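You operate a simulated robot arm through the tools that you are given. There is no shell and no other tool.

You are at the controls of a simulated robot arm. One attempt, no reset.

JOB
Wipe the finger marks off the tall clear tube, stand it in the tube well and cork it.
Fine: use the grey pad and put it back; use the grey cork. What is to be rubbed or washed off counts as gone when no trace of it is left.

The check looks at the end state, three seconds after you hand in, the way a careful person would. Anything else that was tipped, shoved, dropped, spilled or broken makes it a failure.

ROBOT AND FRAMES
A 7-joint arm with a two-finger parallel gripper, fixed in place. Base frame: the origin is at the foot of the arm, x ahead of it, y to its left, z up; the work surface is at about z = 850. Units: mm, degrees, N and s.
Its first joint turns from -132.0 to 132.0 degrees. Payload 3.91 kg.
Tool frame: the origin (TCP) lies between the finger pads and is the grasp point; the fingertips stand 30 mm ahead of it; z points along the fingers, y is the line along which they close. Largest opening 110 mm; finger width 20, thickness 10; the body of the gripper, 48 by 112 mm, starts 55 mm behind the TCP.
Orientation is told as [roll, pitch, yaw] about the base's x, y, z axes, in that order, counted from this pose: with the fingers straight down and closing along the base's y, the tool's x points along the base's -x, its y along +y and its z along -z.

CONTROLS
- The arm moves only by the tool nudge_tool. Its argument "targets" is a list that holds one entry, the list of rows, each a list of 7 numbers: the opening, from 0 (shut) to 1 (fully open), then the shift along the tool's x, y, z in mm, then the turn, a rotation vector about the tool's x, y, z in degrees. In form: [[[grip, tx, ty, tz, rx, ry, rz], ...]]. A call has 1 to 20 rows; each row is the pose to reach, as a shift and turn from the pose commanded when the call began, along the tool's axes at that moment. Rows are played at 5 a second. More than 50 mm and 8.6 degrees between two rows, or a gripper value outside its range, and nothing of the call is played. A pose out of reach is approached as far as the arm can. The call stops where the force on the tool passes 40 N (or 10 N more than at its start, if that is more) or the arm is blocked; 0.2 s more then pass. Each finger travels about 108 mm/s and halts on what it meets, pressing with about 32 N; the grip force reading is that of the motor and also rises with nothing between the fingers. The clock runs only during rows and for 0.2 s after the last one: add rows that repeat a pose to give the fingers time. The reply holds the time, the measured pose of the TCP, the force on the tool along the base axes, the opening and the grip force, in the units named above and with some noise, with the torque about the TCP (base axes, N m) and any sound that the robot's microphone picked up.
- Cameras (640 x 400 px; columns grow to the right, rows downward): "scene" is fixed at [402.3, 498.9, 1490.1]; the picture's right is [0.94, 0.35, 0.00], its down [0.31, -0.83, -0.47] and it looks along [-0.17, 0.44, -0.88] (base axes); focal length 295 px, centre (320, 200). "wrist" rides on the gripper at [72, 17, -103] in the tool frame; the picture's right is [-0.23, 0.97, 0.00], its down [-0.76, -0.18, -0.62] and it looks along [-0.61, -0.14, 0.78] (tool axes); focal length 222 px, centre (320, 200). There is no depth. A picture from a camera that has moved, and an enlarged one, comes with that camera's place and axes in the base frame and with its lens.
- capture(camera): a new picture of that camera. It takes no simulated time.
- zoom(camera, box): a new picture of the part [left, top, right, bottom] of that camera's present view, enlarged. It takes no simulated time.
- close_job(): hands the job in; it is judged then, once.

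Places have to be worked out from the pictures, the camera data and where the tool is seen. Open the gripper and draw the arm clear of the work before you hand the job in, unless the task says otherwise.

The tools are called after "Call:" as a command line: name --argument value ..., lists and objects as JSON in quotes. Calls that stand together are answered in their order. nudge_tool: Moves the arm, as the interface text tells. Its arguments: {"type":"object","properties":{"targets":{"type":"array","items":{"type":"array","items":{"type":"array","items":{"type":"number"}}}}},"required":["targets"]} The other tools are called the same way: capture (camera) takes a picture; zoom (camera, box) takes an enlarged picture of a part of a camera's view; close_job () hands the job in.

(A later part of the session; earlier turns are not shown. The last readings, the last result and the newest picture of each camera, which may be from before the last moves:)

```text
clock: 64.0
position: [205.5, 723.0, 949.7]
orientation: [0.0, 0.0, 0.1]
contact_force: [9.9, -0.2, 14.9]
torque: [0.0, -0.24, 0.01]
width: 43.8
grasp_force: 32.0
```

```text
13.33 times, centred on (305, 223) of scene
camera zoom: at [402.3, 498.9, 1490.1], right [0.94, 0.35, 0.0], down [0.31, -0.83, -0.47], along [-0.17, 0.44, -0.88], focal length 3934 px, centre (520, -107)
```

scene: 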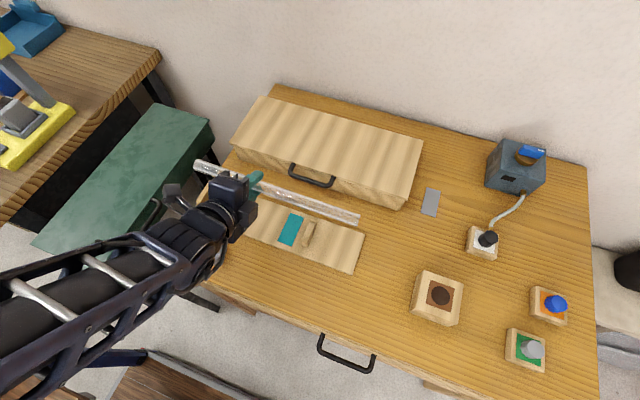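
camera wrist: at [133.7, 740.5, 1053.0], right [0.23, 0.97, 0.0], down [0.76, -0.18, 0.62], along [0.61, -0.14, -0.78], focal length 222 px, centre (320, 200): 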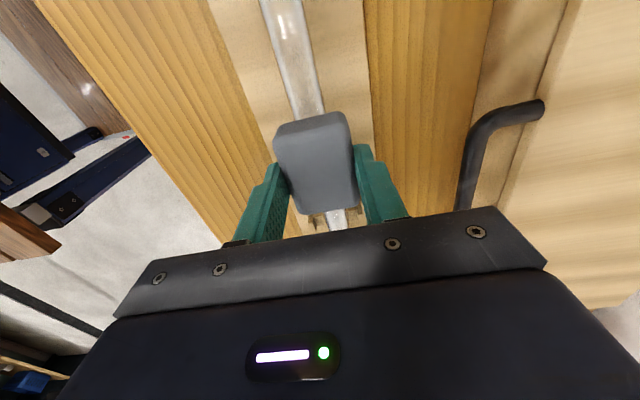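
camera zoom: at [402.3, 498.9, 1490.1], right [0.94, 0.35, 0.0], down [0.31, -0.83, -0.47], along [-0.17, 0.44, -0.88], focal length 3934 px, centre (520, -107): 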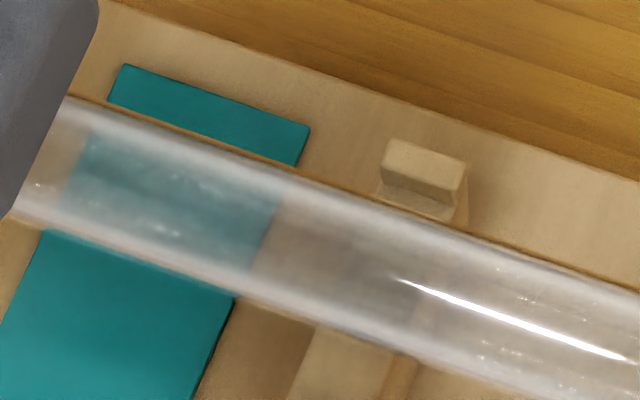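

The teal looks much clearer through the tube. To cover the flanks of the smudge I'll also wipe with the pad rolled 20° to each side of the tube axis, starting on the −y side.

Call:
nudge_tool --targets '[[[0.2, 0, 0, -15, 0, 0, 0], [0.2, -28, -6, -15, -7, 0, 0], [0.2, -56, -12, -15, -14, 0, 0], [0.2, -56, -18.8, -10, -20, 0, 0], [0.2, -56, -18.8, -2, -20, 0, 0], [0.2, -56, -18.3, 0.5, -20, 0, 0], [0.2, -56, -18.1, 1.2, -20, 0, 0], [0.2, -56, -17.9, 1.8, -20, 0, 0], [0.2, -56, -17.9, 1.8, -20, 0, 0]]]'

Call:
zoom --camera "scene" --box '[230, 175, 350, 255]'

```text
clock: 66.0
position: [262.2, 704.3, 946.0]
orientation: [20.2, -0.1, 0.1]
contact_force: [0.8, -1.5, 6.9]
torque: [0.03, 0.01, 0.01]
width: 43.8
grasp_force: 32.3
```

```text
5.00 times, centred on (290, 215) of scene
camera zoom: at [402.3, 498.9, 1490.1], right [0.94, 0.35, 0.0], down [0.31, -0.83, -0.47], along [-0.17, 0.44, -0.88], focal length 1475 px, centre (470, 125)
```

zoom: 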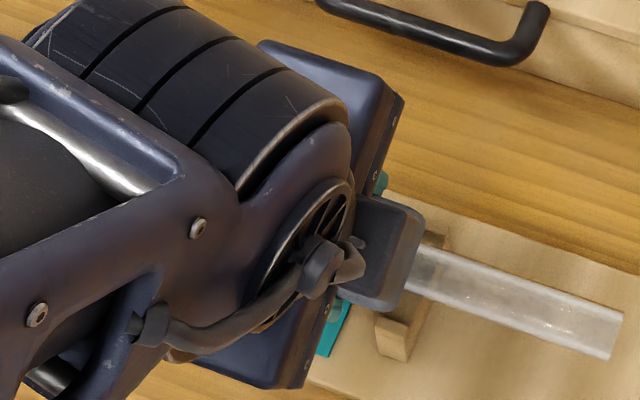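

Contact at 7 N on the −y flank; I'll make two −x strokes here.

Call:
nudge_tool --targets '[[[0.2, 0, 0, 0.5, 0, 0, 0], [0.2, 8, 0, 0.5, 0, 0, 0], [0.2, 16, 0, 0.5, 0, 0, 0], [0.2, 24, 0, 0.5, 0, 0, 0], [0.2, 32, 0, 0.5, 0, 0, 0], [0.2, 40, 0, 0.5, 0, 0, 0], [0.2, 48, 0, 0.5, 0, 0, 0], [0.2, 55, 0, 0.5, 0, 0, 0], [0.2, 55, 0, -8, 0, 0, 0], [0.2, 10, 0, -8, 0, 0, 0], [0.2, 0, 0, -1, 0, 0, 0], [0.2, 0, 0, 0.5, 0, 0, 0], [0.2, 8, 0, 0.5, 0, 0, 0], [0.2, 16, 0, 0.5, 0, 0, 0], [0.2, 24, 0, 0.5, 0, 0, 0], [0.2, 32, 0, 0.5, 0, 0, 0], [0.2, 40, 0, 0.5, 0, 0, 0], [0.2, 48, 0, 0.5, 0, 0, 0], [0.2, 55, 0, 0.5, 0, 0, 0]]]'

Call:
capture --camera "wrist"

```text
clock: 70.0
position: [206.7, 704.9, 946.5]
orientation: [20.0, 0.1, 0.1]
contact_force: [0.4, -2.6, 1.9]
torque: [0.0, 0.01, 0.0]
width: 43.6
grasp_force: 32.2
```

```text
taken
camera wrist: at [134.9, 685.5, 1049.7], right [0.23, 0.92, 0.33], down [0.76, -0.38, 0.52], along [0.61, 0.13, -0.78], focal length 222 px, centre (320, 200)
```

wrist: 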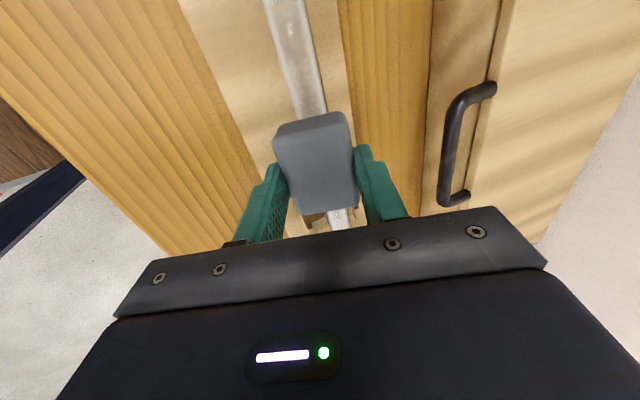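

The tube seems to have given a bit sideways. I'll lift, level out, and move aside to see its position and what remains of the marks.

Call:
nudge_tool --targets '[[[0.2, 0, 0, -20, 0, 0, 0], [0.2, 20, 0, -50, 7, 0, 0], [0.2, 50, 0, -60, 14, 0, 0], [0.2, 90, 0, -60, 20, 0, 0], [0.2, 90, 0, -60, 20, 0, 0]]]'

Call:
zoom --camera "scene" --box '[195, 170, 365, 270]'

Call:
zoom --camera "scene" --box '[275, 202, 325, 238]'

Call:
capture --camera "wrist"

```text
clock: 71.2
position: [119.4, 685.4, 1002.9]
orientation: [-0.1, 0.0, 0.0]
contact_force: [-0.6, -0.1, -0.1]
torque: [-0.01, 0.01, -0.01]
width: 43.8
grasp_force: 32.0
```

```text
3.76 times, centred on (280, 220) of scene
camera zoom: at [402.3, 498.9, 1490.1], right [0.94, 0.35, 0.0], down [0.31, -0.83, -0.47], along [-0.17, 0.44, -0.88], focal length 1111 px, centre (471, 125)
```

zoom: 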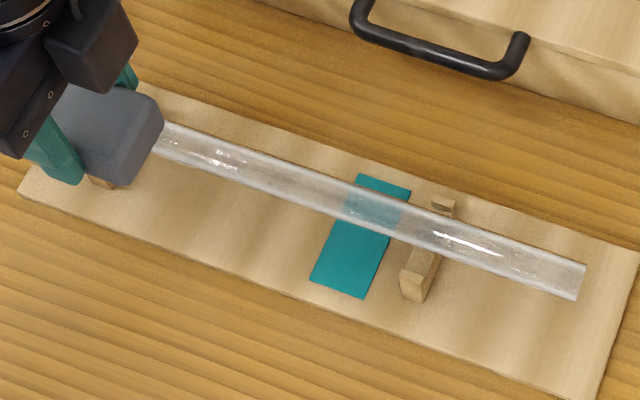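

```text
11.11 times, centred on (300, 220) of scene
camera zoom: at [402.3, 498.9, 1490.1], right [0.94, 0.35, 0.0], down [0.31, -0.83, -0.47], along [-0.17, 0.44, -0.88], focal length 3278 px, centre (542, -22)
```

zoom: 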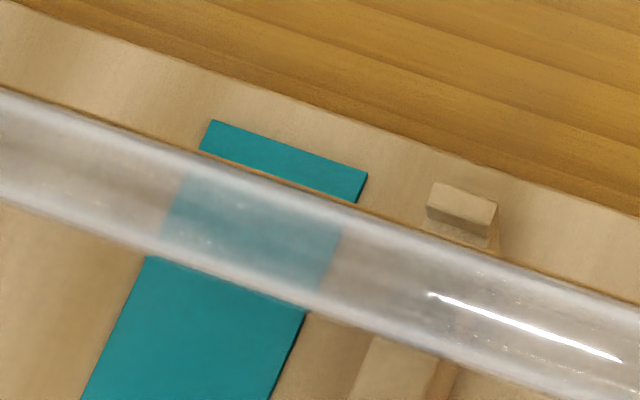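

```text
taken
camera wrist: at [47.0, 702.8, 1107.0], right [0.23, 0.97, 0.0], down [0.76, -0.18, 0.62], along [0.61, -0.14, -0.78], focal length 222 px, centre (320, 200)
```

wrist: 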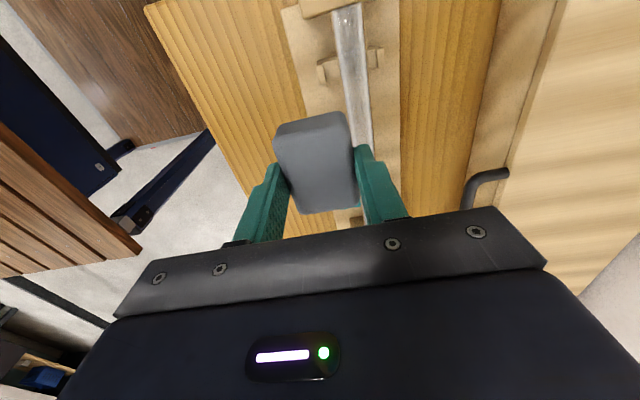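

The view over the teal is now nearly clean. I'll wipe the +y flank the same way, with the roll at −20.

Call:
nudge_tool --targets '[[[0.2, -40, 15, 0, 0, 0, 0], [0.2, -80, 30, 0, 7, 0, 0], [0.2, -115, 45, 0, 14, 0, 0], [0.2, -145, 57, 20, 20, 0, 0], [0.2, -145, 57, 45, 20, 0, 0], [0.2, -145, 56.4, 51, 20, 0, 0], [0.2, -145, 55, 53.9, 20, 0, 0], [0.2, -145, 54.5, 55.3, 20, 0, 0], [0.2, -145, 54.5, 55.3, 20, 0, 0]]]'

Call:
capture --camera "wrist"

```text
clock: 73.2
position: [263.5, 739.1, 947.5]
orientation: [-20.0, 0.0, 0.1]
contact_force: [0.5, 0.4, 0.5]
torque: [-0.01, 0.02, -0.02]
width: 43.7
grasp_force: 32.0
```

```text
taken
camera wrist: at [189.9, 791.0, 1039.5], right [0.23, 0.92, -0.33], down [0.76, 0.05, 0.65], along [0.61, -0.4, -0.69], focal length 222 px, centre (320, 200)
```

wrist: 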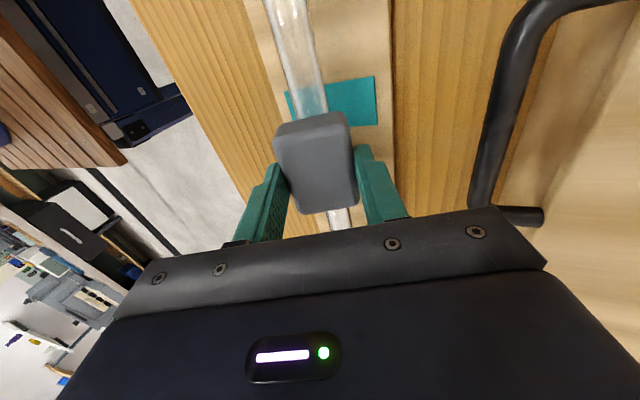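

Call:
nudge_tool --targets '[[[0.2, 0, 0, 0.7, 0, 0, 0], [0.2, 0, 0, 1.4, 0, 0, 0], [0.2, 0, 0, 2.0, 0, 0, 0], [0.2, 0, 0, 2.0, 0, 0, 0]]]'

```text
clock: 74.2
position: [262.2, 738.5, 946.0]
orientation: [-19.9, 0.0, 0.0]
contact_force: [1.4, 4.6, 18.9]
torque: [-0.06, 0.01, -0.02]
width: 43.7
grasp_force: 32.3
```

Contact at about 19 N, so I'll ease off 0.6 mm and make the −x strokes on this flank.

Call:
nudge_tool --targets '[[[0.2, 0, 0, -0.5, 0, 0, 0], [0.2, 8, 0, -0.5, 0, 0, 0], [0.2, 16, 0, -0.5, 0, 0, 0], [0.2, 24, 0, -0.5, 0, 0, 0], [0.2, 32, 0, -0.5, 0, 0, 0], [0.2, 40, 0, -0.5, 0, 0, 0], [0.2, 48, 0, -0.5, 0, 0, 0], [0.2, 55, 0, -0.5, 0, 0, 0], [0.2, 55, 0, -9, 0, 0, 0], [0.2, 10, 0, -9, 0, 0, 0], [0.2, 0, 0, -2, 0, 0, 0], [0.2, 0, 0, -0.3, 0, 0, 0], [0.2, 8, 0, -0.3, 0, 0, 0], [0.2, 16, 0, -0.3, 0, 0, 0], [0.2, 24, 0, -0.3, 0, 0, 0], [0.2, 32, 0, -0.3, 0, 0, 0], [0.2, 40, 0, -0.3, 0, 0, 0], [0.2, 48, 0, -0.3, 0, 0, 0], [0.2, 55, 0, -0.3, 0, 0, 0]]]'

Call:
zoom --camera "scene" --box '[275, 202, 325, 238]'

```text
clock: 78.2
position: [207.5, 738.6, 947.2]
orientation: [-20.0, 0.1, 0.0]
contact_force: [-0.4, 0.5, -0.1]
torque: [0.04, 0.04, -0.02]
width: 43.9
grasp_force: 32.2
```

```text
11.11 times, centred on (300, 220) of scene
camera zoom: at [402.3, 498.9, 1490.1], right [0.94, 0.35, 0.0], down [0.31, -0.83, -0.47], along [-0.17, 0.44, -0.88], focal length 3278 px, centre (542, -22)
```

zoom: 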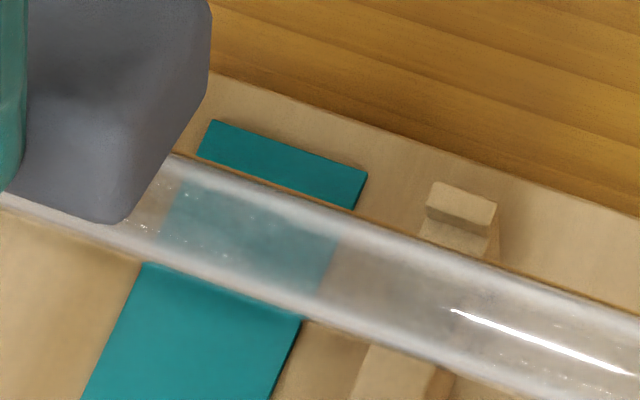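

The teal looks clean from this angle. I'll lift and use the wrist camera close up for a check.

Call:
nudge_tool --targets '[[[0.2, 0, 0, -15, 0, 0, 0], [0.2, -20, -8, -25, -7, 0, 0], [0.2, -50, -12, -25, -14, 0, 0], [0.2, -70, -10, -25, -20, 0, 0], [0.2, -70, -10, -25, -20, 0, 0]]]'

Call:
capture --camera "wrist"

Call:
zoom --camera "wrist" --box '[240, 20, 370, 120]'

```text
clock: 79.4
position: [276.9, 737.2, 971.9]
orientation: [0.0, -0.1, 0.0]
contact_force: [0.1, -0.2, 0.1]
torque: [0.03, 0.0, 0.02]
width: 43.5
grasp_force: 32.4
```

```text
taken
camera wrist: at [204.8, 754.0, 1076.8], right [0.23, 0.97, 0.0], down [0.76, -0.18, 0.62], along [0.61, -0.14, -0.78], focal length 222 px, centre (320, 200)
```

wrist: 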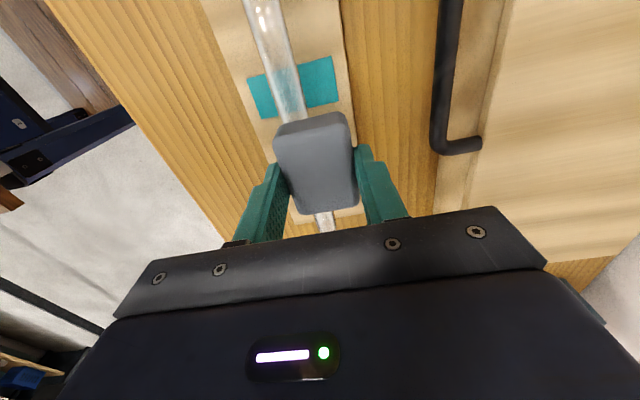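

```text
4.00 times, centred on (305, 70) of wrist
camera zoom: at [204.8, 754.0, 1076.8], right [0.23, 0.97, 0.0], down [0.76, -0.18, 0.62], along [0.61, -0.14, -0.78], focal length 888 px, centre (380, 720)
```

zoom: 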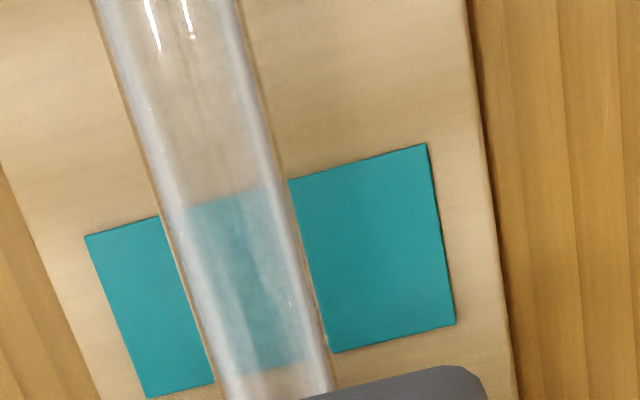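

It looks clean from above. I'll also look at both flanks, shifting the camera to −y first and then to +y.

Call:
nudge_tool --targets '[[[0.2, 0, -40, -5, 0, 0, 0], [0.2, 0, -80, -5, 0, 0, 0], [0.2, 0, -105, 0, 0, 0, 0], [0.2, 0, -105, 0, 0, 0, 0]]]'

Call:
capture --camera "wrist"

Call:
zoom --camera "wrist" --box '[350, 30, 480, 130]'

Call:
nudge_tool --targets '[[[0.2, 0, 40, -10, 0, 0, 0], [0.2, 0, 80, -10, 0, 0, 0], [0.2, 0, 120, -10, 0, 0, 0], [0.2, 0, 160, -10, 0, 0, 0], [0.2, 0, 160, -10, 0, 0, 0]]]'

Call:
capture --camera "wrist"

Call:
zoom --camera "wrist" --box '[160, 20, 290, 120]'

```text
clock: 80.4
position: [277.1, 633.9, 973.6]
orientation: [0.0, 0.0, 0.1]
contact_force: [0.4, 0.5, -0.2]
torque: [-0.01, 0.01, -0.01]
width: 43.4
grasp_force: 32.0
```

```text
taken
camera wrist: at [205.1, 651.7, 1077.5], right [0.23, 0.97, 0.0], down [0.76, -0.18, 0.62], along [0.61, -0.14, -0.78], focal length 222 px, centre (320, 200)
```

wrist: 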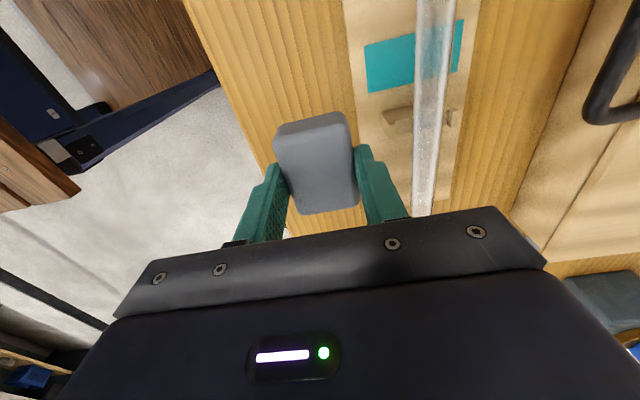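

```text
4.00 times, centred on (415, 80) of wrist
camera zoom: at [205.1, 651.7, 1077.5], right [0.23, 0.97, 0.0], down [0.76, -0.18, 0.62], along [0.61, -0.14, -0.78], focal length 888 px, centre (-60, 680)
```

zoom: 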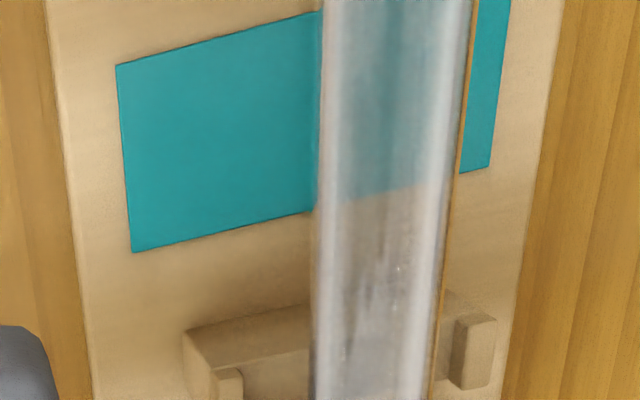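

```text
clock: 81.6
position: [277.8, 794.2, 980.4]
orientation: [0.0, 0.0, 0.0]
contact_force: [0.7, -0.1, 0.1]
torque: [-0.01, -0.02, -0.02]
width: 43.7
grasp_force: 31.8
```

```text
taken
camera wrist: at [205.4, 811.3, 1084.8], right [0.23, 0.97, 0.0], down [0.76, -0.18, 0.62], along [0.61, -0.14, -0.78], focal length 222 px, centre (320, 200)
```

wrist: 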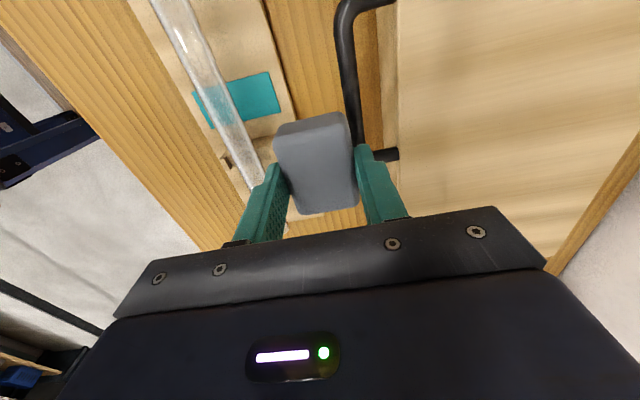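

```text
4.00 times, centred on (225, 70) of wrist
camera zoom: at [205.4, 811.3, 1084.8], right [0.23, 0.97, 0.0], down [0.76, -0.18, 0.62], along [0.61, -0.14, -0.78], focal length 888 px, centre (700, 720)
```

zoom: 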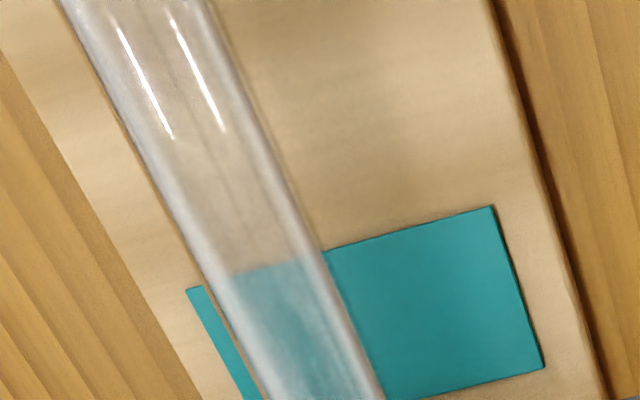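

There may be faint streaks left near x≈265. I'll take closer looks, from +y at a better x first.

Call:
zoom --camera "wrist" --box '[190, 70, 270, 150]'

Call:
zoom --camera "wrist" --box '[200, 110, 280, 190]'

Call:
nudge_tool --targets '[[[0.2, 0, -40, 0, 0, 0, 0], [0.2, 0, -80, 0, 0, 0, 0], [0.2, 0, -120, 0, 0, 0, 0], [0.2, -15, -160, 0, 0, 0, 0], [0.2, -30, -160, 10, 0, 0, 0], [0.2, -30, -160, 10, 0, 0, 0]]]'

Call:
zoom --camera "wrist" --box '[380, 0, 480, 80]'

Call:
zoom --camera "wrist" --box '[380, 70, 480, 150]'

```text
5.00 times, centred on (230, 110) of wrist
camera zoom: at [205.4, 811.3, 1084.8], right [0.23, 0.97, 0.0], down [0.76, -0.18, 0.62], along [0.61, -0.14, -0.78], focal length 1111 px, centre (770, 650)
```

zoom: 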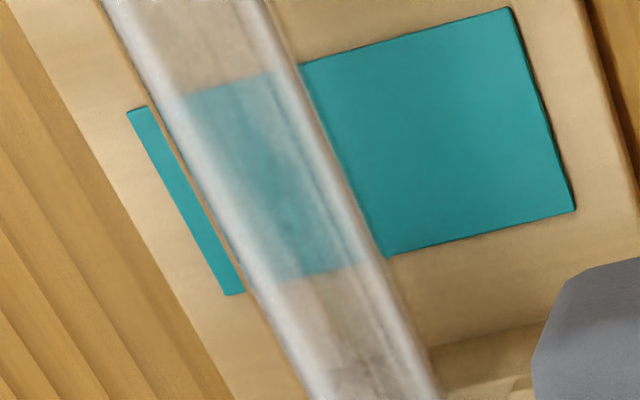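

```text
5.00 times, centred on (240, 150) of wrist
camera zoom: at [205.4, 811.3, 1084.8], right [0.23, 0.97, 0.0], down [0.76, -0.18, 0.62], along [0.61, -0.14, -0.78], focal length 1111 px, centre (720, 450)
```

zoom: 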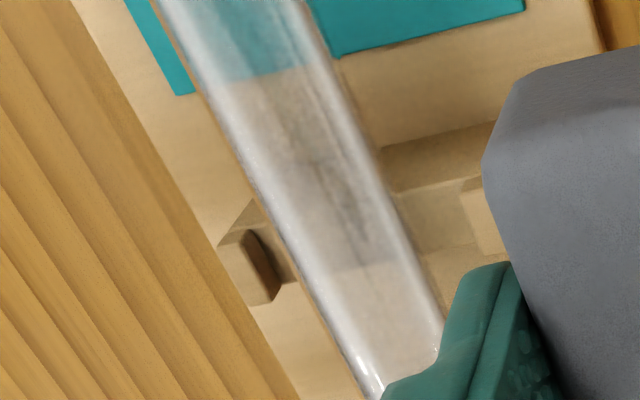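

```text
clock: 83.0
position: [307.3, 632.0, 972.3]
orientation: [0.1, 0.0, 0.0]
contact_force: [-0.5, -0.5, -1.3]
torque: [0.02, -0.01, 0.0]
width: 44.0
grasp_force: 31.8
```

```text
5.00 times, centred on (430, 40) of wrist
camera zoom: at [235.4, 649.4, 1076.3], right [0.23, 0.97, 0.0], down [0.76, -0.18, 0.62], along [0.61, -0.14, -0.78], focal length 1111 px, centre (-230, 1000)
```

zoom: 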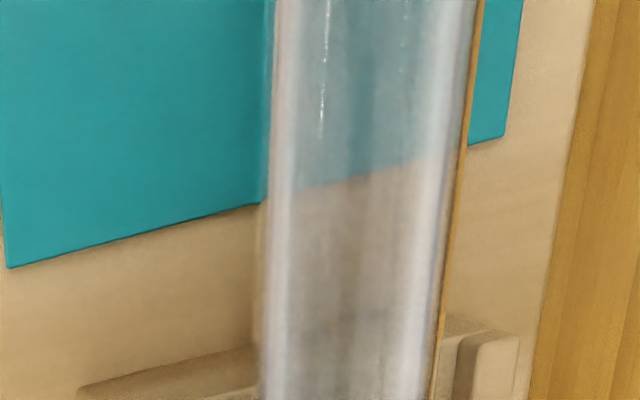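

```text
5.00 times, centred on (430, 110) of wrist
camera zoom: at [235.4, 649.4, 1076.3], right [0.23, 0.97, 0.0], down [0.76, -0.18, 0.62], along [0.61, -0.14, -0.78], focal length 1111 px, centre (-230, 650)
```

zoom: 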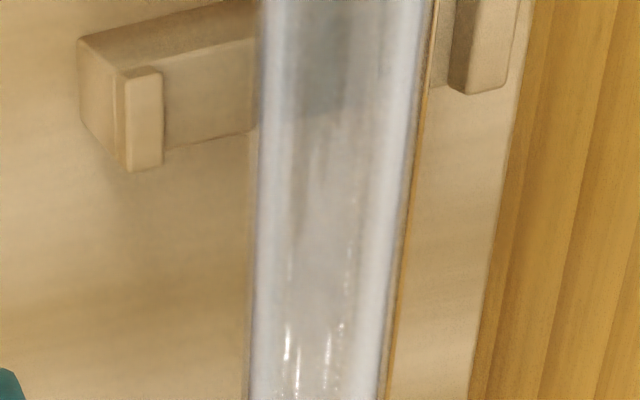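

The remaining streaks shift with the viewpoint, so they are reflections, and the smudge region looks clear. I'll put the pad back now and then check the tube again with the scene camera.

Call:
nudge_tool --targets '[[[0.2, 40, -5, -15, 0, 0, 0], [0.2, 82, -10, -15, 0, 0, 0], [0.2, 124, -16, -15, 0, 0, 0], [0.2, 166, -22, -5, 0, 0, 0], [0.2, 206, -26.5, 0, 0, 0, 0], [0.2, 206, -26.5, 40, 0, 0, 0], [0.2, 206, -26.5, 65, 0, 0, 0], [0.2, 206, -26.5, 75, 0, 0, 0], [0.2, 206, -26.5, 79, 0, 0, 0], [0.2, 206, -26.5, 79, 0, 0, 0]]]'

Call:
zoom --camera "scene" --box '[195, 170, 365, 270]'

Call:
zoom --camera "scene" --box '[275, 202, 325, 238]'

```text
clock: 85.2
position: [102.5, 605.6, 893.3]
orientation: [0.0, 0.0, 0.0]
contact_force: [-0.4, -0.3, 0.2]
torque: [0.04, 0.0, 0.03]
width: 43.6
grasp_force: 31.7
```

```text
3.76 times, centred on (280, 220) of scene
camera zoom: at [402.3, 498.9, 1490.1], right [0.94, 0.35, 0.0], down [0.31, -0.83, -0.47], along [-0.17, 0.44, -0.88], focal length 1111 px, centre (471, 125)
```

zoom: 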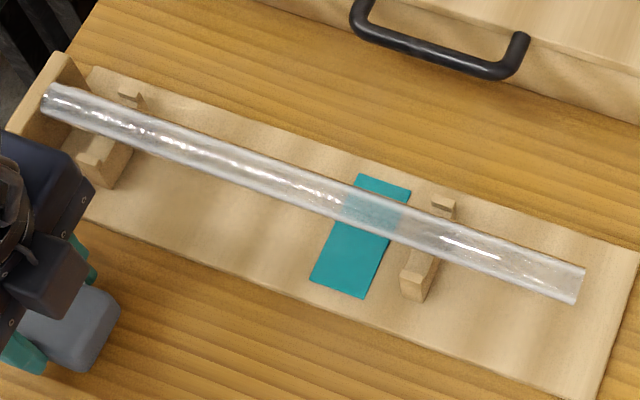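

```text
11.11 times, centred on (300, 220) of scene
camera zoom: at [402.3, 498.9, 1490.1], right [0.94, 0.35, 0.0], down [0.31, -0.83, -0.47], along [-0.17, 0.44, -0.88], focal length 3278 px, centre (542, -22)
```

zoom: 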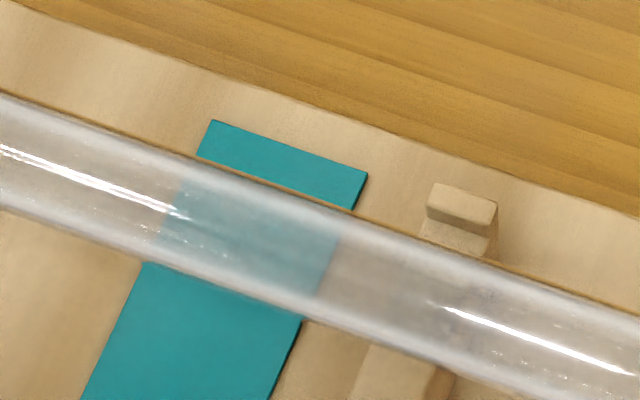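

The tube looks clean over the teal. I'll lower the last few millimetres and release the pad.

Call:
nudge_tool --targets '[[[0.2, 1, 0, 1.5, 0, 0, 0], [0.2, 1, 0, 2.5, 0, 0, 0], [0.2, 1, 0, 3.2, 0, 0, 0], [0.2, 1, 0, 3.2, 0, 0, 0]]]'

```text
clock: 86.2
position: [100.4, 606.5, 891.5]
orientation: [-0.1, 0.0, 0.0]
contact_force: [0.0, -0.2, -0.5]
torque: [0.04, 0.0, -0.01]
width: 43.9
grasp_force: 31.6
```

Call:
nudge_tool --targets '[[[0.2, 0, 0, 0.6, 0, 0, 0], [0.2, 0, 0, 1.2, 0, 0, 0], [0.2, 0, 0, 1.2, 0, 0, 0]]]'

```text
clock: 87.0
position: [99.6, 607.8, 889.9]
orientation: [0.0, 0.0, 0.0]
contact_force: [1.7, -0.5, 6.0]
torque: [-0.06, 0.06, 0.0]
width: 43.6
grasp_force: 32.4
```

The pad is down. I'll release it, rise, and move over the tube's grasp point, x≈203 (150 mm from the closed end, clear of the wiped zone).

Call:
nudge_tool --targets '[[[0.45, 0, 0, 0, 0, 0, 0], [0.64, 0, 0, 0, 0, 0, 0], [0.64, 0, 0, 0, 0, 0, 0], [0.64, 0, 0, -20, 0, 0, 0], [0.64, 0, 0, -55, 0, 0, 0], [0.64, 0, 0, -90, 0, 0, 0], [0.64, -34, 38, -90, 0, 0, 0], [0.64, -68, 76, -90, 0, 0, 0], [0.64, -103, 113.5, -85, 0, 0, 0], [0.64, -103, 113.5, -60, 0, 0, 0], [0.64, -103, 113.5, -60, 0, 0, 0]]]'

Call:
capture --camera "wrist"

Call:
zoom --camera "scene" --box '[160, 170, 330, 280]'

```text
refused: row 7 steps farther than a row can; nothing moved
```

```text
taken
camera wrist: at [27.9, 623.7, 993.8], right [0.23, 0.97, 0.0], down [0.76, -0.18, 0.62], along [0.61, -0.14, -0.78], focal length 222 px, centre (320, 200)
```

wrist: 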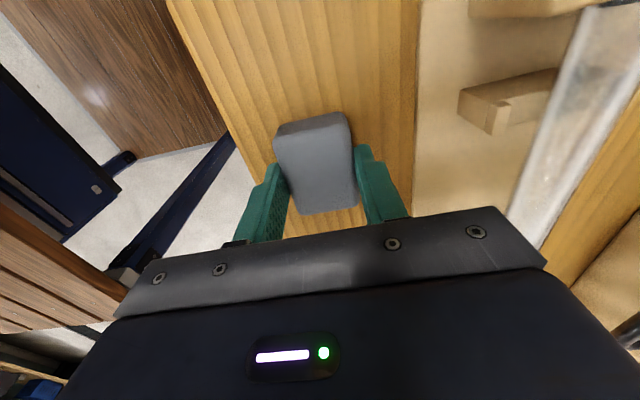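

```text
3.64 times, centred on (245, 225) of scene
camera zoom: at [402.3, 498.9, 1490.1], right [0.94, 0.35, 0.0], down [0.31, -0.83, -0.47], along [-0.17, 0.44, -0.88], focal length 1073 px, centre (593, 109)
```

zoom: 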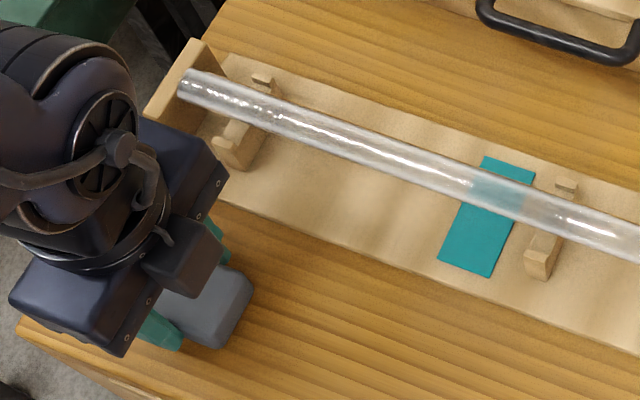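

One row stepped too far, so nothing moved; I'll send it again with smaller steps.

Call:
nudge_tool --targets '[[[0.45, 0, 0, 0, 0, 0, 0], [0.64, 0, 0, 0, 0, 0, 0], [0.64, 0, 0, 0, 0, 0, 0], [0.64, 0, 0, -20, 0, 0, 0], [0.64, 0, 0, -55, 0, 0, 0], [0.64, 0, 0, -90, 0, 0, 0], [0.64, -26, 28, -90, 0, 0, 0], [0.64, -52, 57, -90, 0, 0, 0], [0.64, -78, 85, -90, 0, 0, 0], [0.64, -103, 113.5, -85, 0, 0, 0], [0.64, -103, 113.5, -60, 0, 0, 0], [0.64, -103, 113.5, -60, 0, 0, 0]]]'

Call:
capture --camera "wrist"

Call:
zoom --camera "scene" --box '[160, 170, 330, 280]'

```text
clock: 89.6
position: [202.5, 720.0, 948.9]
orientation: [0.1, 0.0, 0.0]
contact_force: [-0.3, -0.2, -0.5]
torque: [0.02, -0.02, 0.02]
width: 70.4
grasp_force: 0.0
```

```text
taken
camera wrist: at [131.4, 738.0, 1053.5], right [0.23, 0.97, 0.0], down [0.76, -0.18, 0.62], along [0.61, -0.14, -0.78], focal length 222 px, centre (320, 200)
```

wrist: 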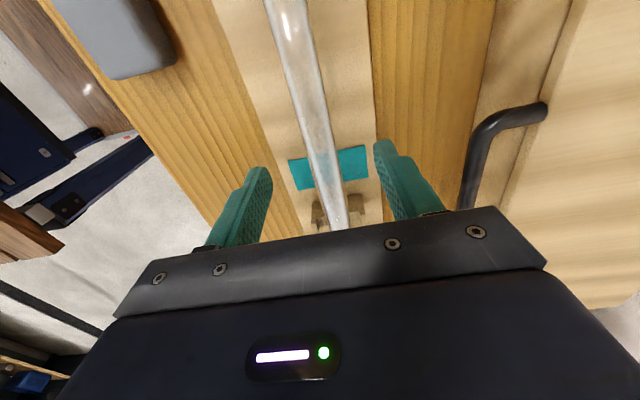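

```text
3.64 times, centred on (245, 225) of scene
camera zoom: at [402.3, 498.9, 1490.1], right [0.94, 0.35, 0.0], down [0.31, -0.83, -0.47], along [-0.17, 0.44, -0.88], focal length 1073 px, centre (593, 109)
```

zoom: 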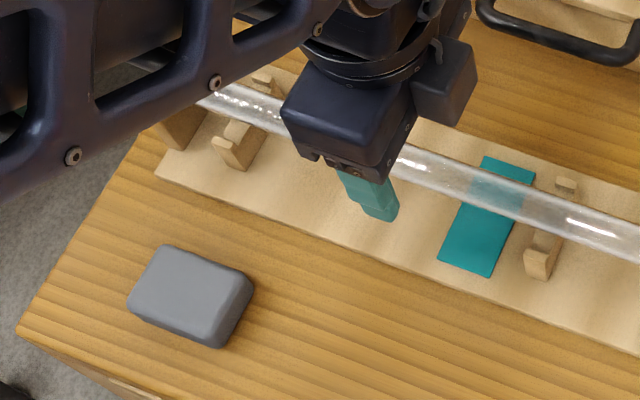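

The tube's axis reads y≈721 here. I'll descend to z≈900 and grip it.

Call:
nudge_tool --targets '[[[0.64, 0, 1, 20, 0, 0, 0], [0.64, 0, 1, 38, 0, 0, 0], [0.64, 0, 1, 47, 0, 0, 0], [0.64, 0, 1, 49, 0, 0, 0], [0.4, 0, 1, 49, 0, 0, 0], [0.3, 0, 1, 49, 0, 0, 0], [0.25, 0, 1, 49, 0, 0, 0], [0.2, 0, 1, 49, 0, 0, 0], [0.15, 0, 1, 49, 0, 0, 0], [0.15, 0, 1, 49, 0, 0, 0], [0.15, 0, 1, 49, 0, 0, 0]]]'

```text
clock: 92.0
position: [202.9, 720.2, 900.1]
orientation: [-0.1, 0.0, 0.0]
contact_force: [-0.5, 0.5, 0.1]
torque: [0.0, 0.02, -0.02]
width: 22.7
grasp_force: 31.8
```

Gripped at 22.7 mm. I'll lift it 110 mm and roll it for another all-round inspection.

Call:
nudge_tool --targets '[[[0.15, 0, 0, -12, 0, 0, 0], [0.15, 0, 0, -40, 0, 0, 0], [0.15, 0, 0, -75, 0, 0, 0], [0.15, 0, 0, -110, -8, 0, 0], [0.15, 0, 0, -110, -16, 0, 0], [0.15, 0, 0, -110, -24, 0, 0], [0.15, 0, 0, -110, -30, 0, 0], [0.15, 0, 0, -110, -30, 0, 0]]]'

Call:
zoom --camera "scene" --box '[260, 180, 320, 220]'

Call:
nudge_tool --targets '[[[0.15, 0, 0, 0, -8, 0, 0], [0.15, 0, 0, 0, -16, 0, 0], [0.15, 0, 0, 0, -24, 0, 0], [0.15, 0, 0, 0, -32, 0, 0], [0.15, 0, 0, 0, -40, 0, 0], [0.15, 0, 0, 0, -40, 0, 0]]]'

Call:
zoom --camera "scene" --box '[260, 180, 320, 220]'

Call:
capture --camera "scene"

```text
clock: 93.8
position: [203.9, 721.4, 1011.3]
orientation: [30.1, 0.0, 0.0]
contact_force: [0.1, -0.5, -1.2]
torque: [-0.03, 0.01, 0.03]
width: 22.7
grasp_force: 32.6
```

```text
10.00 times, centred on (290, 200) of scene
camera zoom: at [402.3, 498.9, 1490.1], right [0.94, 0.35, 0.0], down [0.31, -0.83, -0.47], along [-0.17, 0.44, -0.88], focal length 2950 px, centre (620, 200)
```

zoom: 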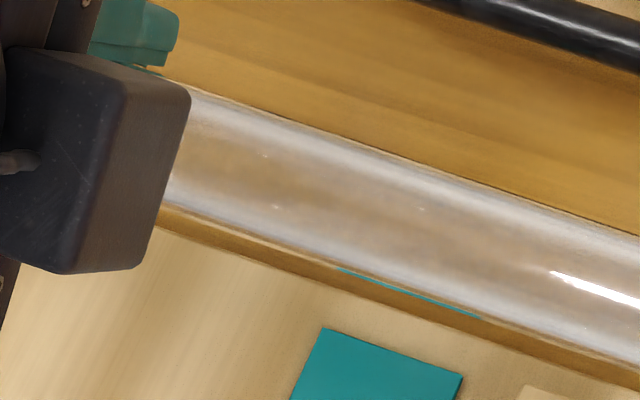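

```text
clock: 95.2
position: [201.9, 720.8, 1012.5]
orientation: [70.0, 0.0, 0.2]
contact_force: [-0.5, 0.0, -0.9]
torque: [0.01, -0.01, -0.02]
width: 22.3
grasp_force: 32.1
```

```text
10.00 times, centred on (290, 200) of scene
camera zoom: at [402.3, 498.9, 1490.1], right [0.94, 0.35, 0.0], down [0.31, -0.83, -0.47], along [-0.17, 0.44, -0.88], focal length 2950 px, centre (620, 200)
```

zoom: 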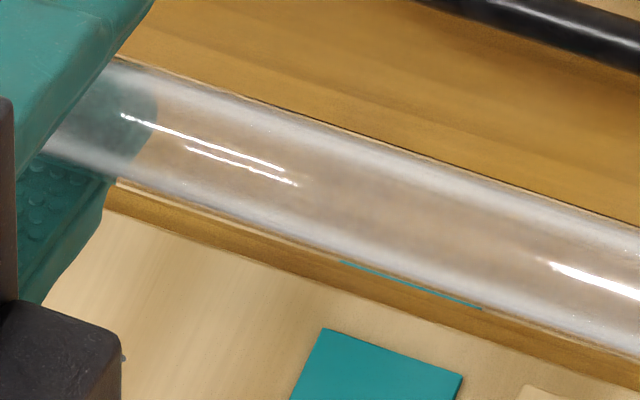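

```text
taken
```

scene: 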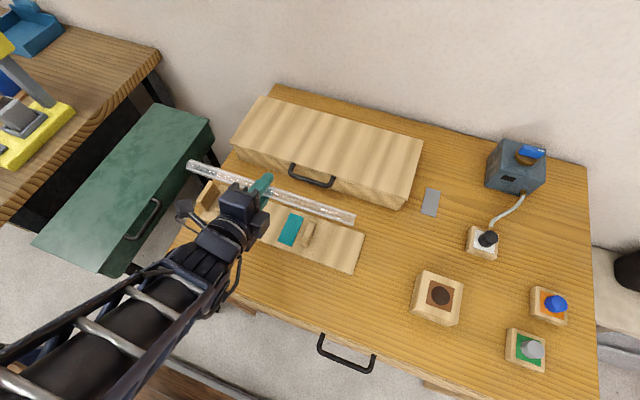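

Both views are clean with no mottling. I'll roll the other way (to −40) to check the far side too.

Call:
nudge_tool --targets '[[[0.15, 0, 0, 0, 8, 0, 0], [0.15, 0, 0, 0, 16, 0, 0], [0.15, 0, 0, 0, 24, 0, 0], [0.15, 0, 0, 0, 32, 0, 0], [0.15, 0, 0, 0, 40, 0, 0], [0.15, 0, 0, 0, 48, 0, 0], [0.15, 0, 0, 0, 56, 0, 0], [0.15, 0, 0, 0, 64, 0, 0], [0.15, 0, 0, 0, 72, 0, 0], [0.15, 0, 0, 0, 80, 0, 0], [0.15, 0, 0, 0, 88, 0, 0], [0.15, 0, 0, 0, 96, 0, 0], [0.15, 0, 0, 0, 104, 0, 0], [0.15, 0, 0, 0, 110, 0, 0], [0.15, 0, 0, 0, 110, 0, 0]]]'

Call:
zoom --camera "scene" --box '[260, 180, 320, 220]'

Call:
zoom --camera "scene" --box '[190, 150, 370, 260]'

Call:
capture --camera "wrist"

```text
clock: 98.4
position: [204.1, 720.9, 1008.6]
orientation: [-40.1, 0.0, 0.0]
contact_force: [-0.2, -0.8, -1.5]
torque: [0.03, 0.02, 0.0]
width: 22.8
grasp_force: 31.7
```

```text
10.00 times, centred on (290, 200) of scene
camera zoom: at [402.3, 498.9, 1490.1], right [0.94, 0.35, 0.0], down [0.31, -0.83, -0.47], along [-0.17, 0.44, -0.88], focal length 2950 px, centre (620, 200)
```

zoom: 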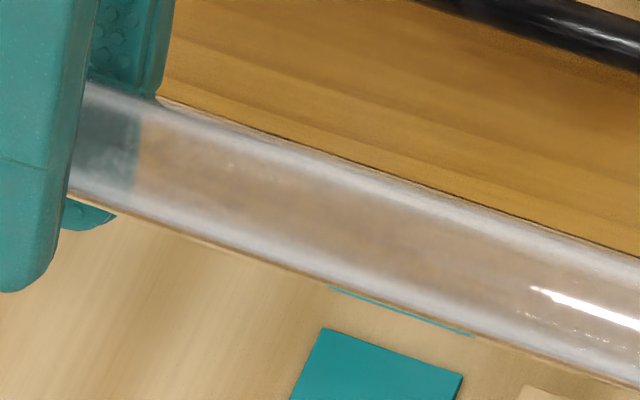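

```text
3.56 times, centred on (280, 205) of scene
camera zoom: at [402.3, 498.9, 1490.1], right [0.94, 0.35, 0.0], down [0.31, -0.83, -0.47], along [-0.17, 0.44, -0.88], focal length 1049 px, centre (462, 182)
```

zoom: 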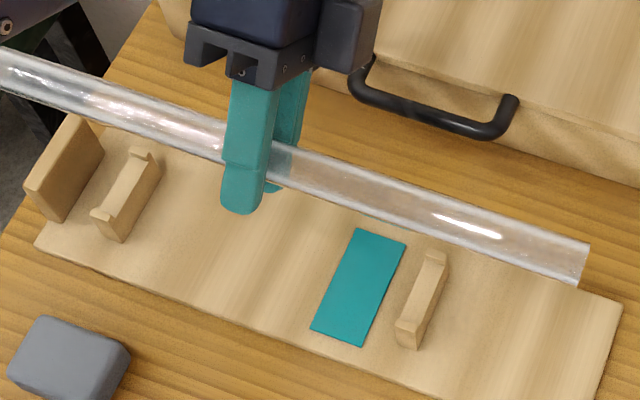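

```text
taken
camera wrist: at [131.0, 800.7, 1079.0], right [0.23, 0.75, -0.63], down [0.76, 0.27, 0.59], along [0.61, -0.61, -0.51], focal length 222 px, centre (320, 200)
```

wrist: 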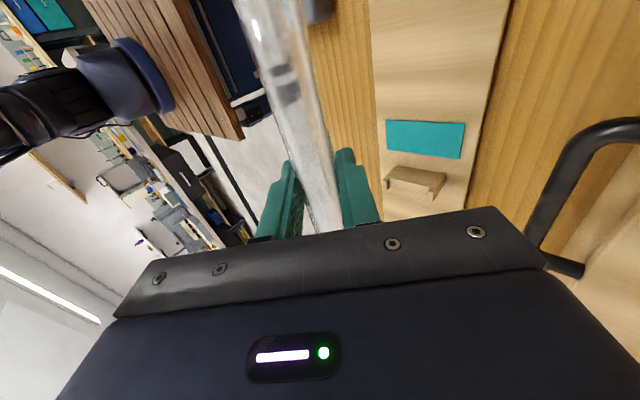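

Call:
zoom --camera "scene" --box '[190, 160, 260, 205]'

Call:
zoom --camera "scene" --box '[300, 195, 370, 240]'

```text
8.89 times, centred on (225, 182) of scene
camera zoom: at [402.3, 498.9, 1490.1], right [0.94, 0.35, 0.0], down [0.31, -0.83, -0.47], along [-0.17, 0.44, -0.88], focal length 2623 px, centre (1164, 356)
```

zoom: 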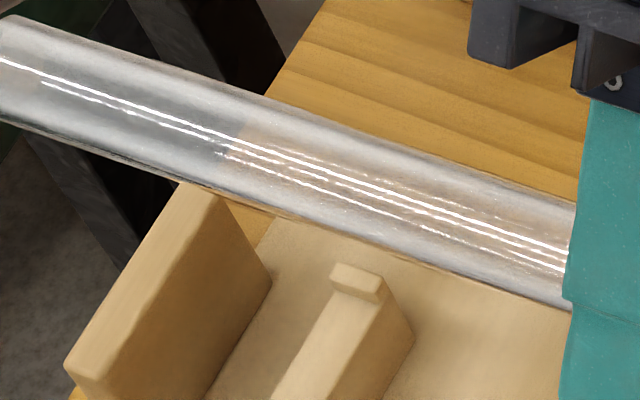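

```text
8.89 times, centred on (335, 218) of scene
camera zoom: at [402.3, 498.9, 1490.1], right [0.94, 0.35, 0.0], down [0.31, -0.83, -0.47], along [-0.17, 0.44, -0.88], focal length 2623 px, centre (187, 44)
```

zoom: 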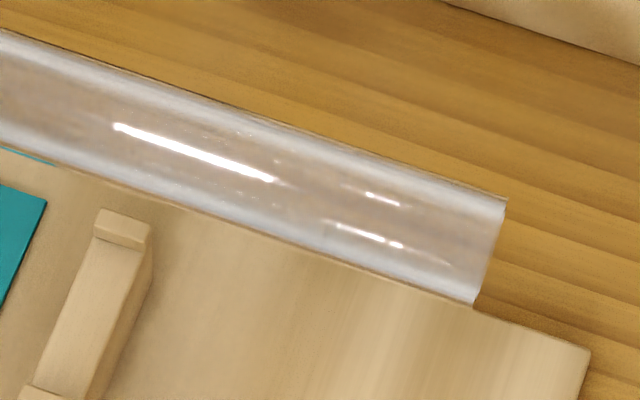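

The tube is clean all round. Now I'll level the roll and raise it to about z=1140, so there's room to swing it upright.

Call:
nudge_tool --targets '[[[0.15, 0, -17, -20, -8, 0, 0], [0.15, 0, -34, -40, -16, 0, 0], [0.15, 0, -50, -60, -24, 0, 0], [0.15, 0, -67, -80, -32, 0, 0], [0.15, 0, -83.6, -99.6, -40, 0, 0], [0.15, 0, -83.6, -99.6, -40, 0, 0]]]'

Call:
nudge_tool --targets '[[[0.15, -20, 0, 0, 0, -8, 0], [0.15, -40, 0, 0, 0, -16, 0], [0.15, -60, 0, 0, 0, -24, 0], [0.15, -80, 0, 0, 0, -32, 0], [0.15, -100, 0, 0, 0, -40, 0], [0.15, -120, 0, 0, 0, -45, 0], [0.15, -120, 0, 0, 0, -45, 0]]]'

Call:
capture --camera "scene"

```text
clock: 99.8
position: [205.6, 721.0, 1141.0]
orientation: [0.2, -0.1, 0.0]
contact_force: [0.7, 0.2, -1.2]
torque: [0.02, -0.03, 0.0]
width: 22.7
grasp_force: 32.4
```

```text
clock: 101.4
position: [323.3, 720.8, 1139.2]
orientation: [-0.1, -45.0, 0.0]
contact_force: [0.9, 0.1, -1.3]
torque: [0.0, 0.0, -0.05]
width: 22.7
grasp_force: 32.0
```

```text
taken
```

scene: 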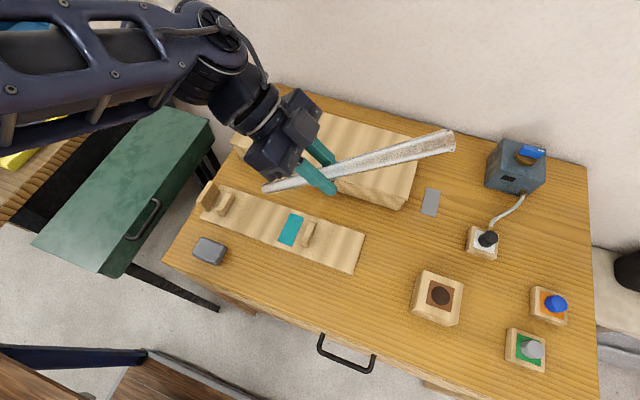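

Going well at 45°. I'll complete the pitch to −90 while moving on toward the well.

Call:
nudge_tool --targets '[[[0.15, -14, -3, 14, 0, -8, 0], [0.15, -28, -6, 28, 0, -16, 0], [0.15, -42, -10, 42, 0, -24, 0], [0.15, -57, -14, 57, 0, -32, 0], [0.15, -71, -17, 71, 0, -40, 0], [0.15, -85, -20, 85, 0, -45, 0], [0.15, -85, -20, 85, 0, -45, 0]]]'

Call:
capture --camera "scene"

Call:
capture --camera "wrist"

```text
clock: 103.0
position: [444.2, 700.9, 1138.3]
orientation: [-161.1, -90.0, 161.1]
contact_force: [-1.1, 0.0, -2.0]
torque: [-0.01, -0.02, 0.0]
width: 22.4
grasp_force: 31.9
```

```text
taken
```

scene: 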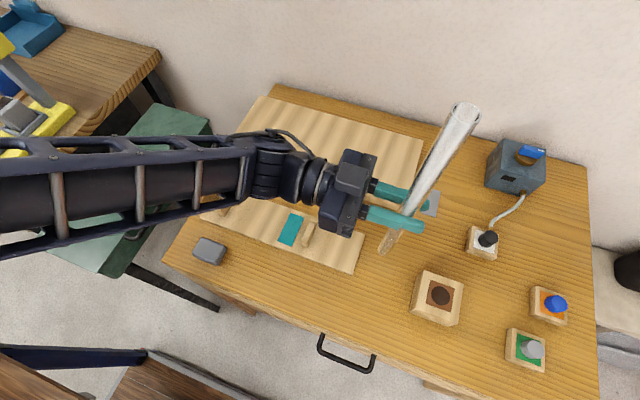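

```text
taken
camera wrist: at [340.5, 718.2, 1066.7], right [0.0, 0.97, 0.23], down [-0.62, -0.18, 0.76], along [0.78, -0.14, 0.61], focal length 222 px, centre (320, 200)
```

wrist: 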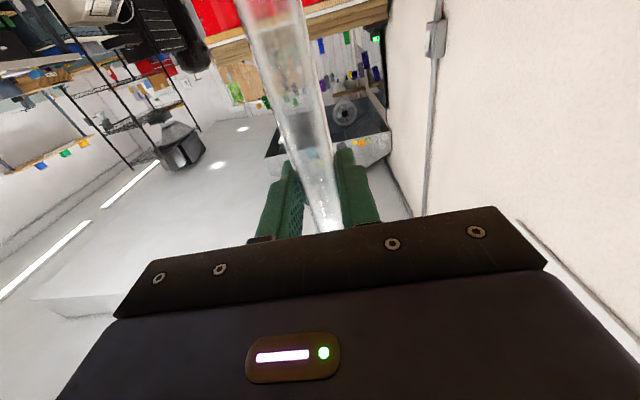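

The tube is upright with its mouth up. I'll move it over the well at (585, 680), keeping the bottom about 27 mm above the block, and check the alignment.

Call:
nudge_tool --targets '[[[0.15, 0, -5, 35, 0, 0, 0], [0.15, 0, -10, 70, 0, 0, 0], [0.15, 0, -16, 105, 0, 0, 0], [0.15, 0, -21, 139.3, 0, 0, 0], [0.15, 30, -21, 139.3, 0, 0, 0], [0.15, 63, -21, 139.3, 0, 0, 0], [0.15, 63, -21, 139.3, 0, 0, 0]]]'

Call:
capture --camera "scene"

Call:
zoom --camera "scene" --box '[390, 200, 530, 340]'

```text
clock: 104.6
position: [582.3, 680.5, 1075.2]
orientation: [11.2, -90.1, -11.2]
contact_force: [-0.1, -0.4, -0.9]
torque: [0.02, -0.02, -0.02]
width: 22.5
grasp_force: 32.1
```

```text
taken
```

scene: 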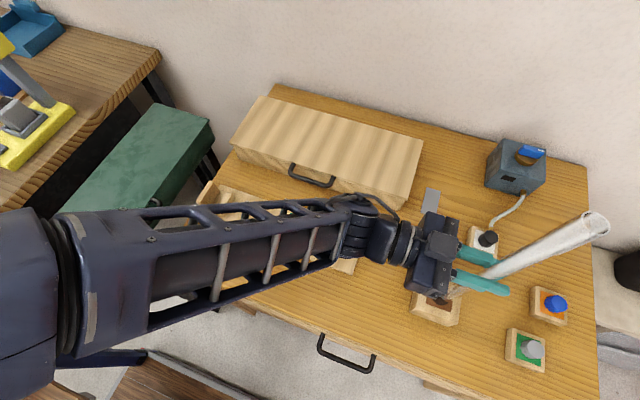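

```text
2.86 times, centred on (460, 270) of scene
camera zoom: at [402.3, 498.9, 1490.1], right [0.94, 0.35, 0.0], down [0.31, -0.83, -0.47], along [-0.17, 0.44, -0.88], focal length 843 px, centre (-80, 0)
```

zoom: 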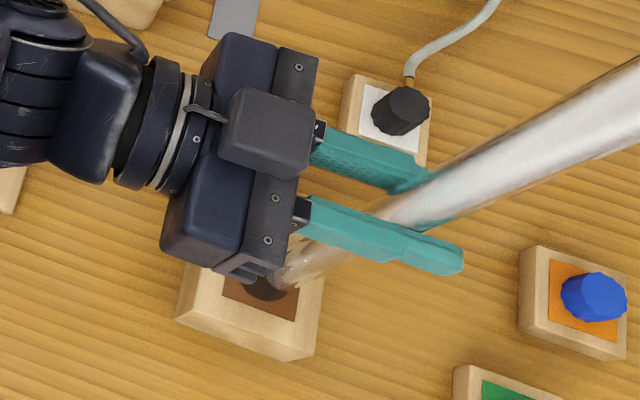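

Call:
zoom --camera "scene" --box '[420, 275, 470, 315]'

Call:
zoom --camera "scene" --box '[570, 200, 620, 240]'

```text
10.00 times, centred on (445, 295) of scene
camera zoom: at [402.3, 498.9, 1490.1], right [0.94, 0.35, 0.0], down [0.31, -0.83, -0.47], along [-0.17, 0.44, -0.88], focal length 2950 px, centre (-930, -750)
```

zoom: 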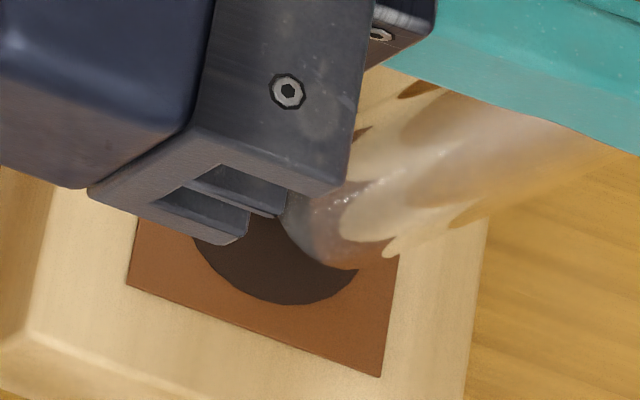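

```text
10.00 times, centred on (595, 220) of scene
camera zoom: at [402.3, 498.9, 1490.1], right [0.94, 0.35, 0.0], down [0.31, -0.83, -0.47], along [-0.17, 0.44, -0.88], focal length 2950 px, centre (-2430, 0)
```

zoom: 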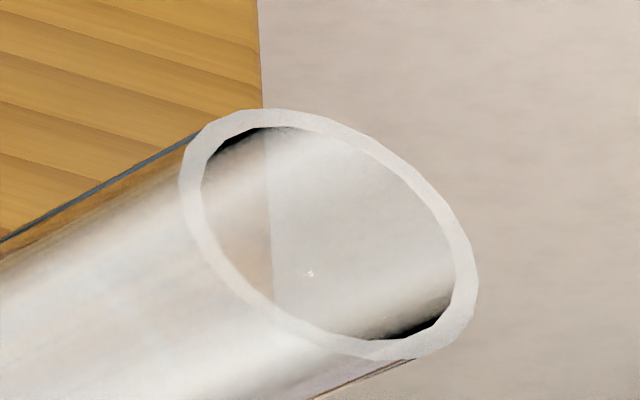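

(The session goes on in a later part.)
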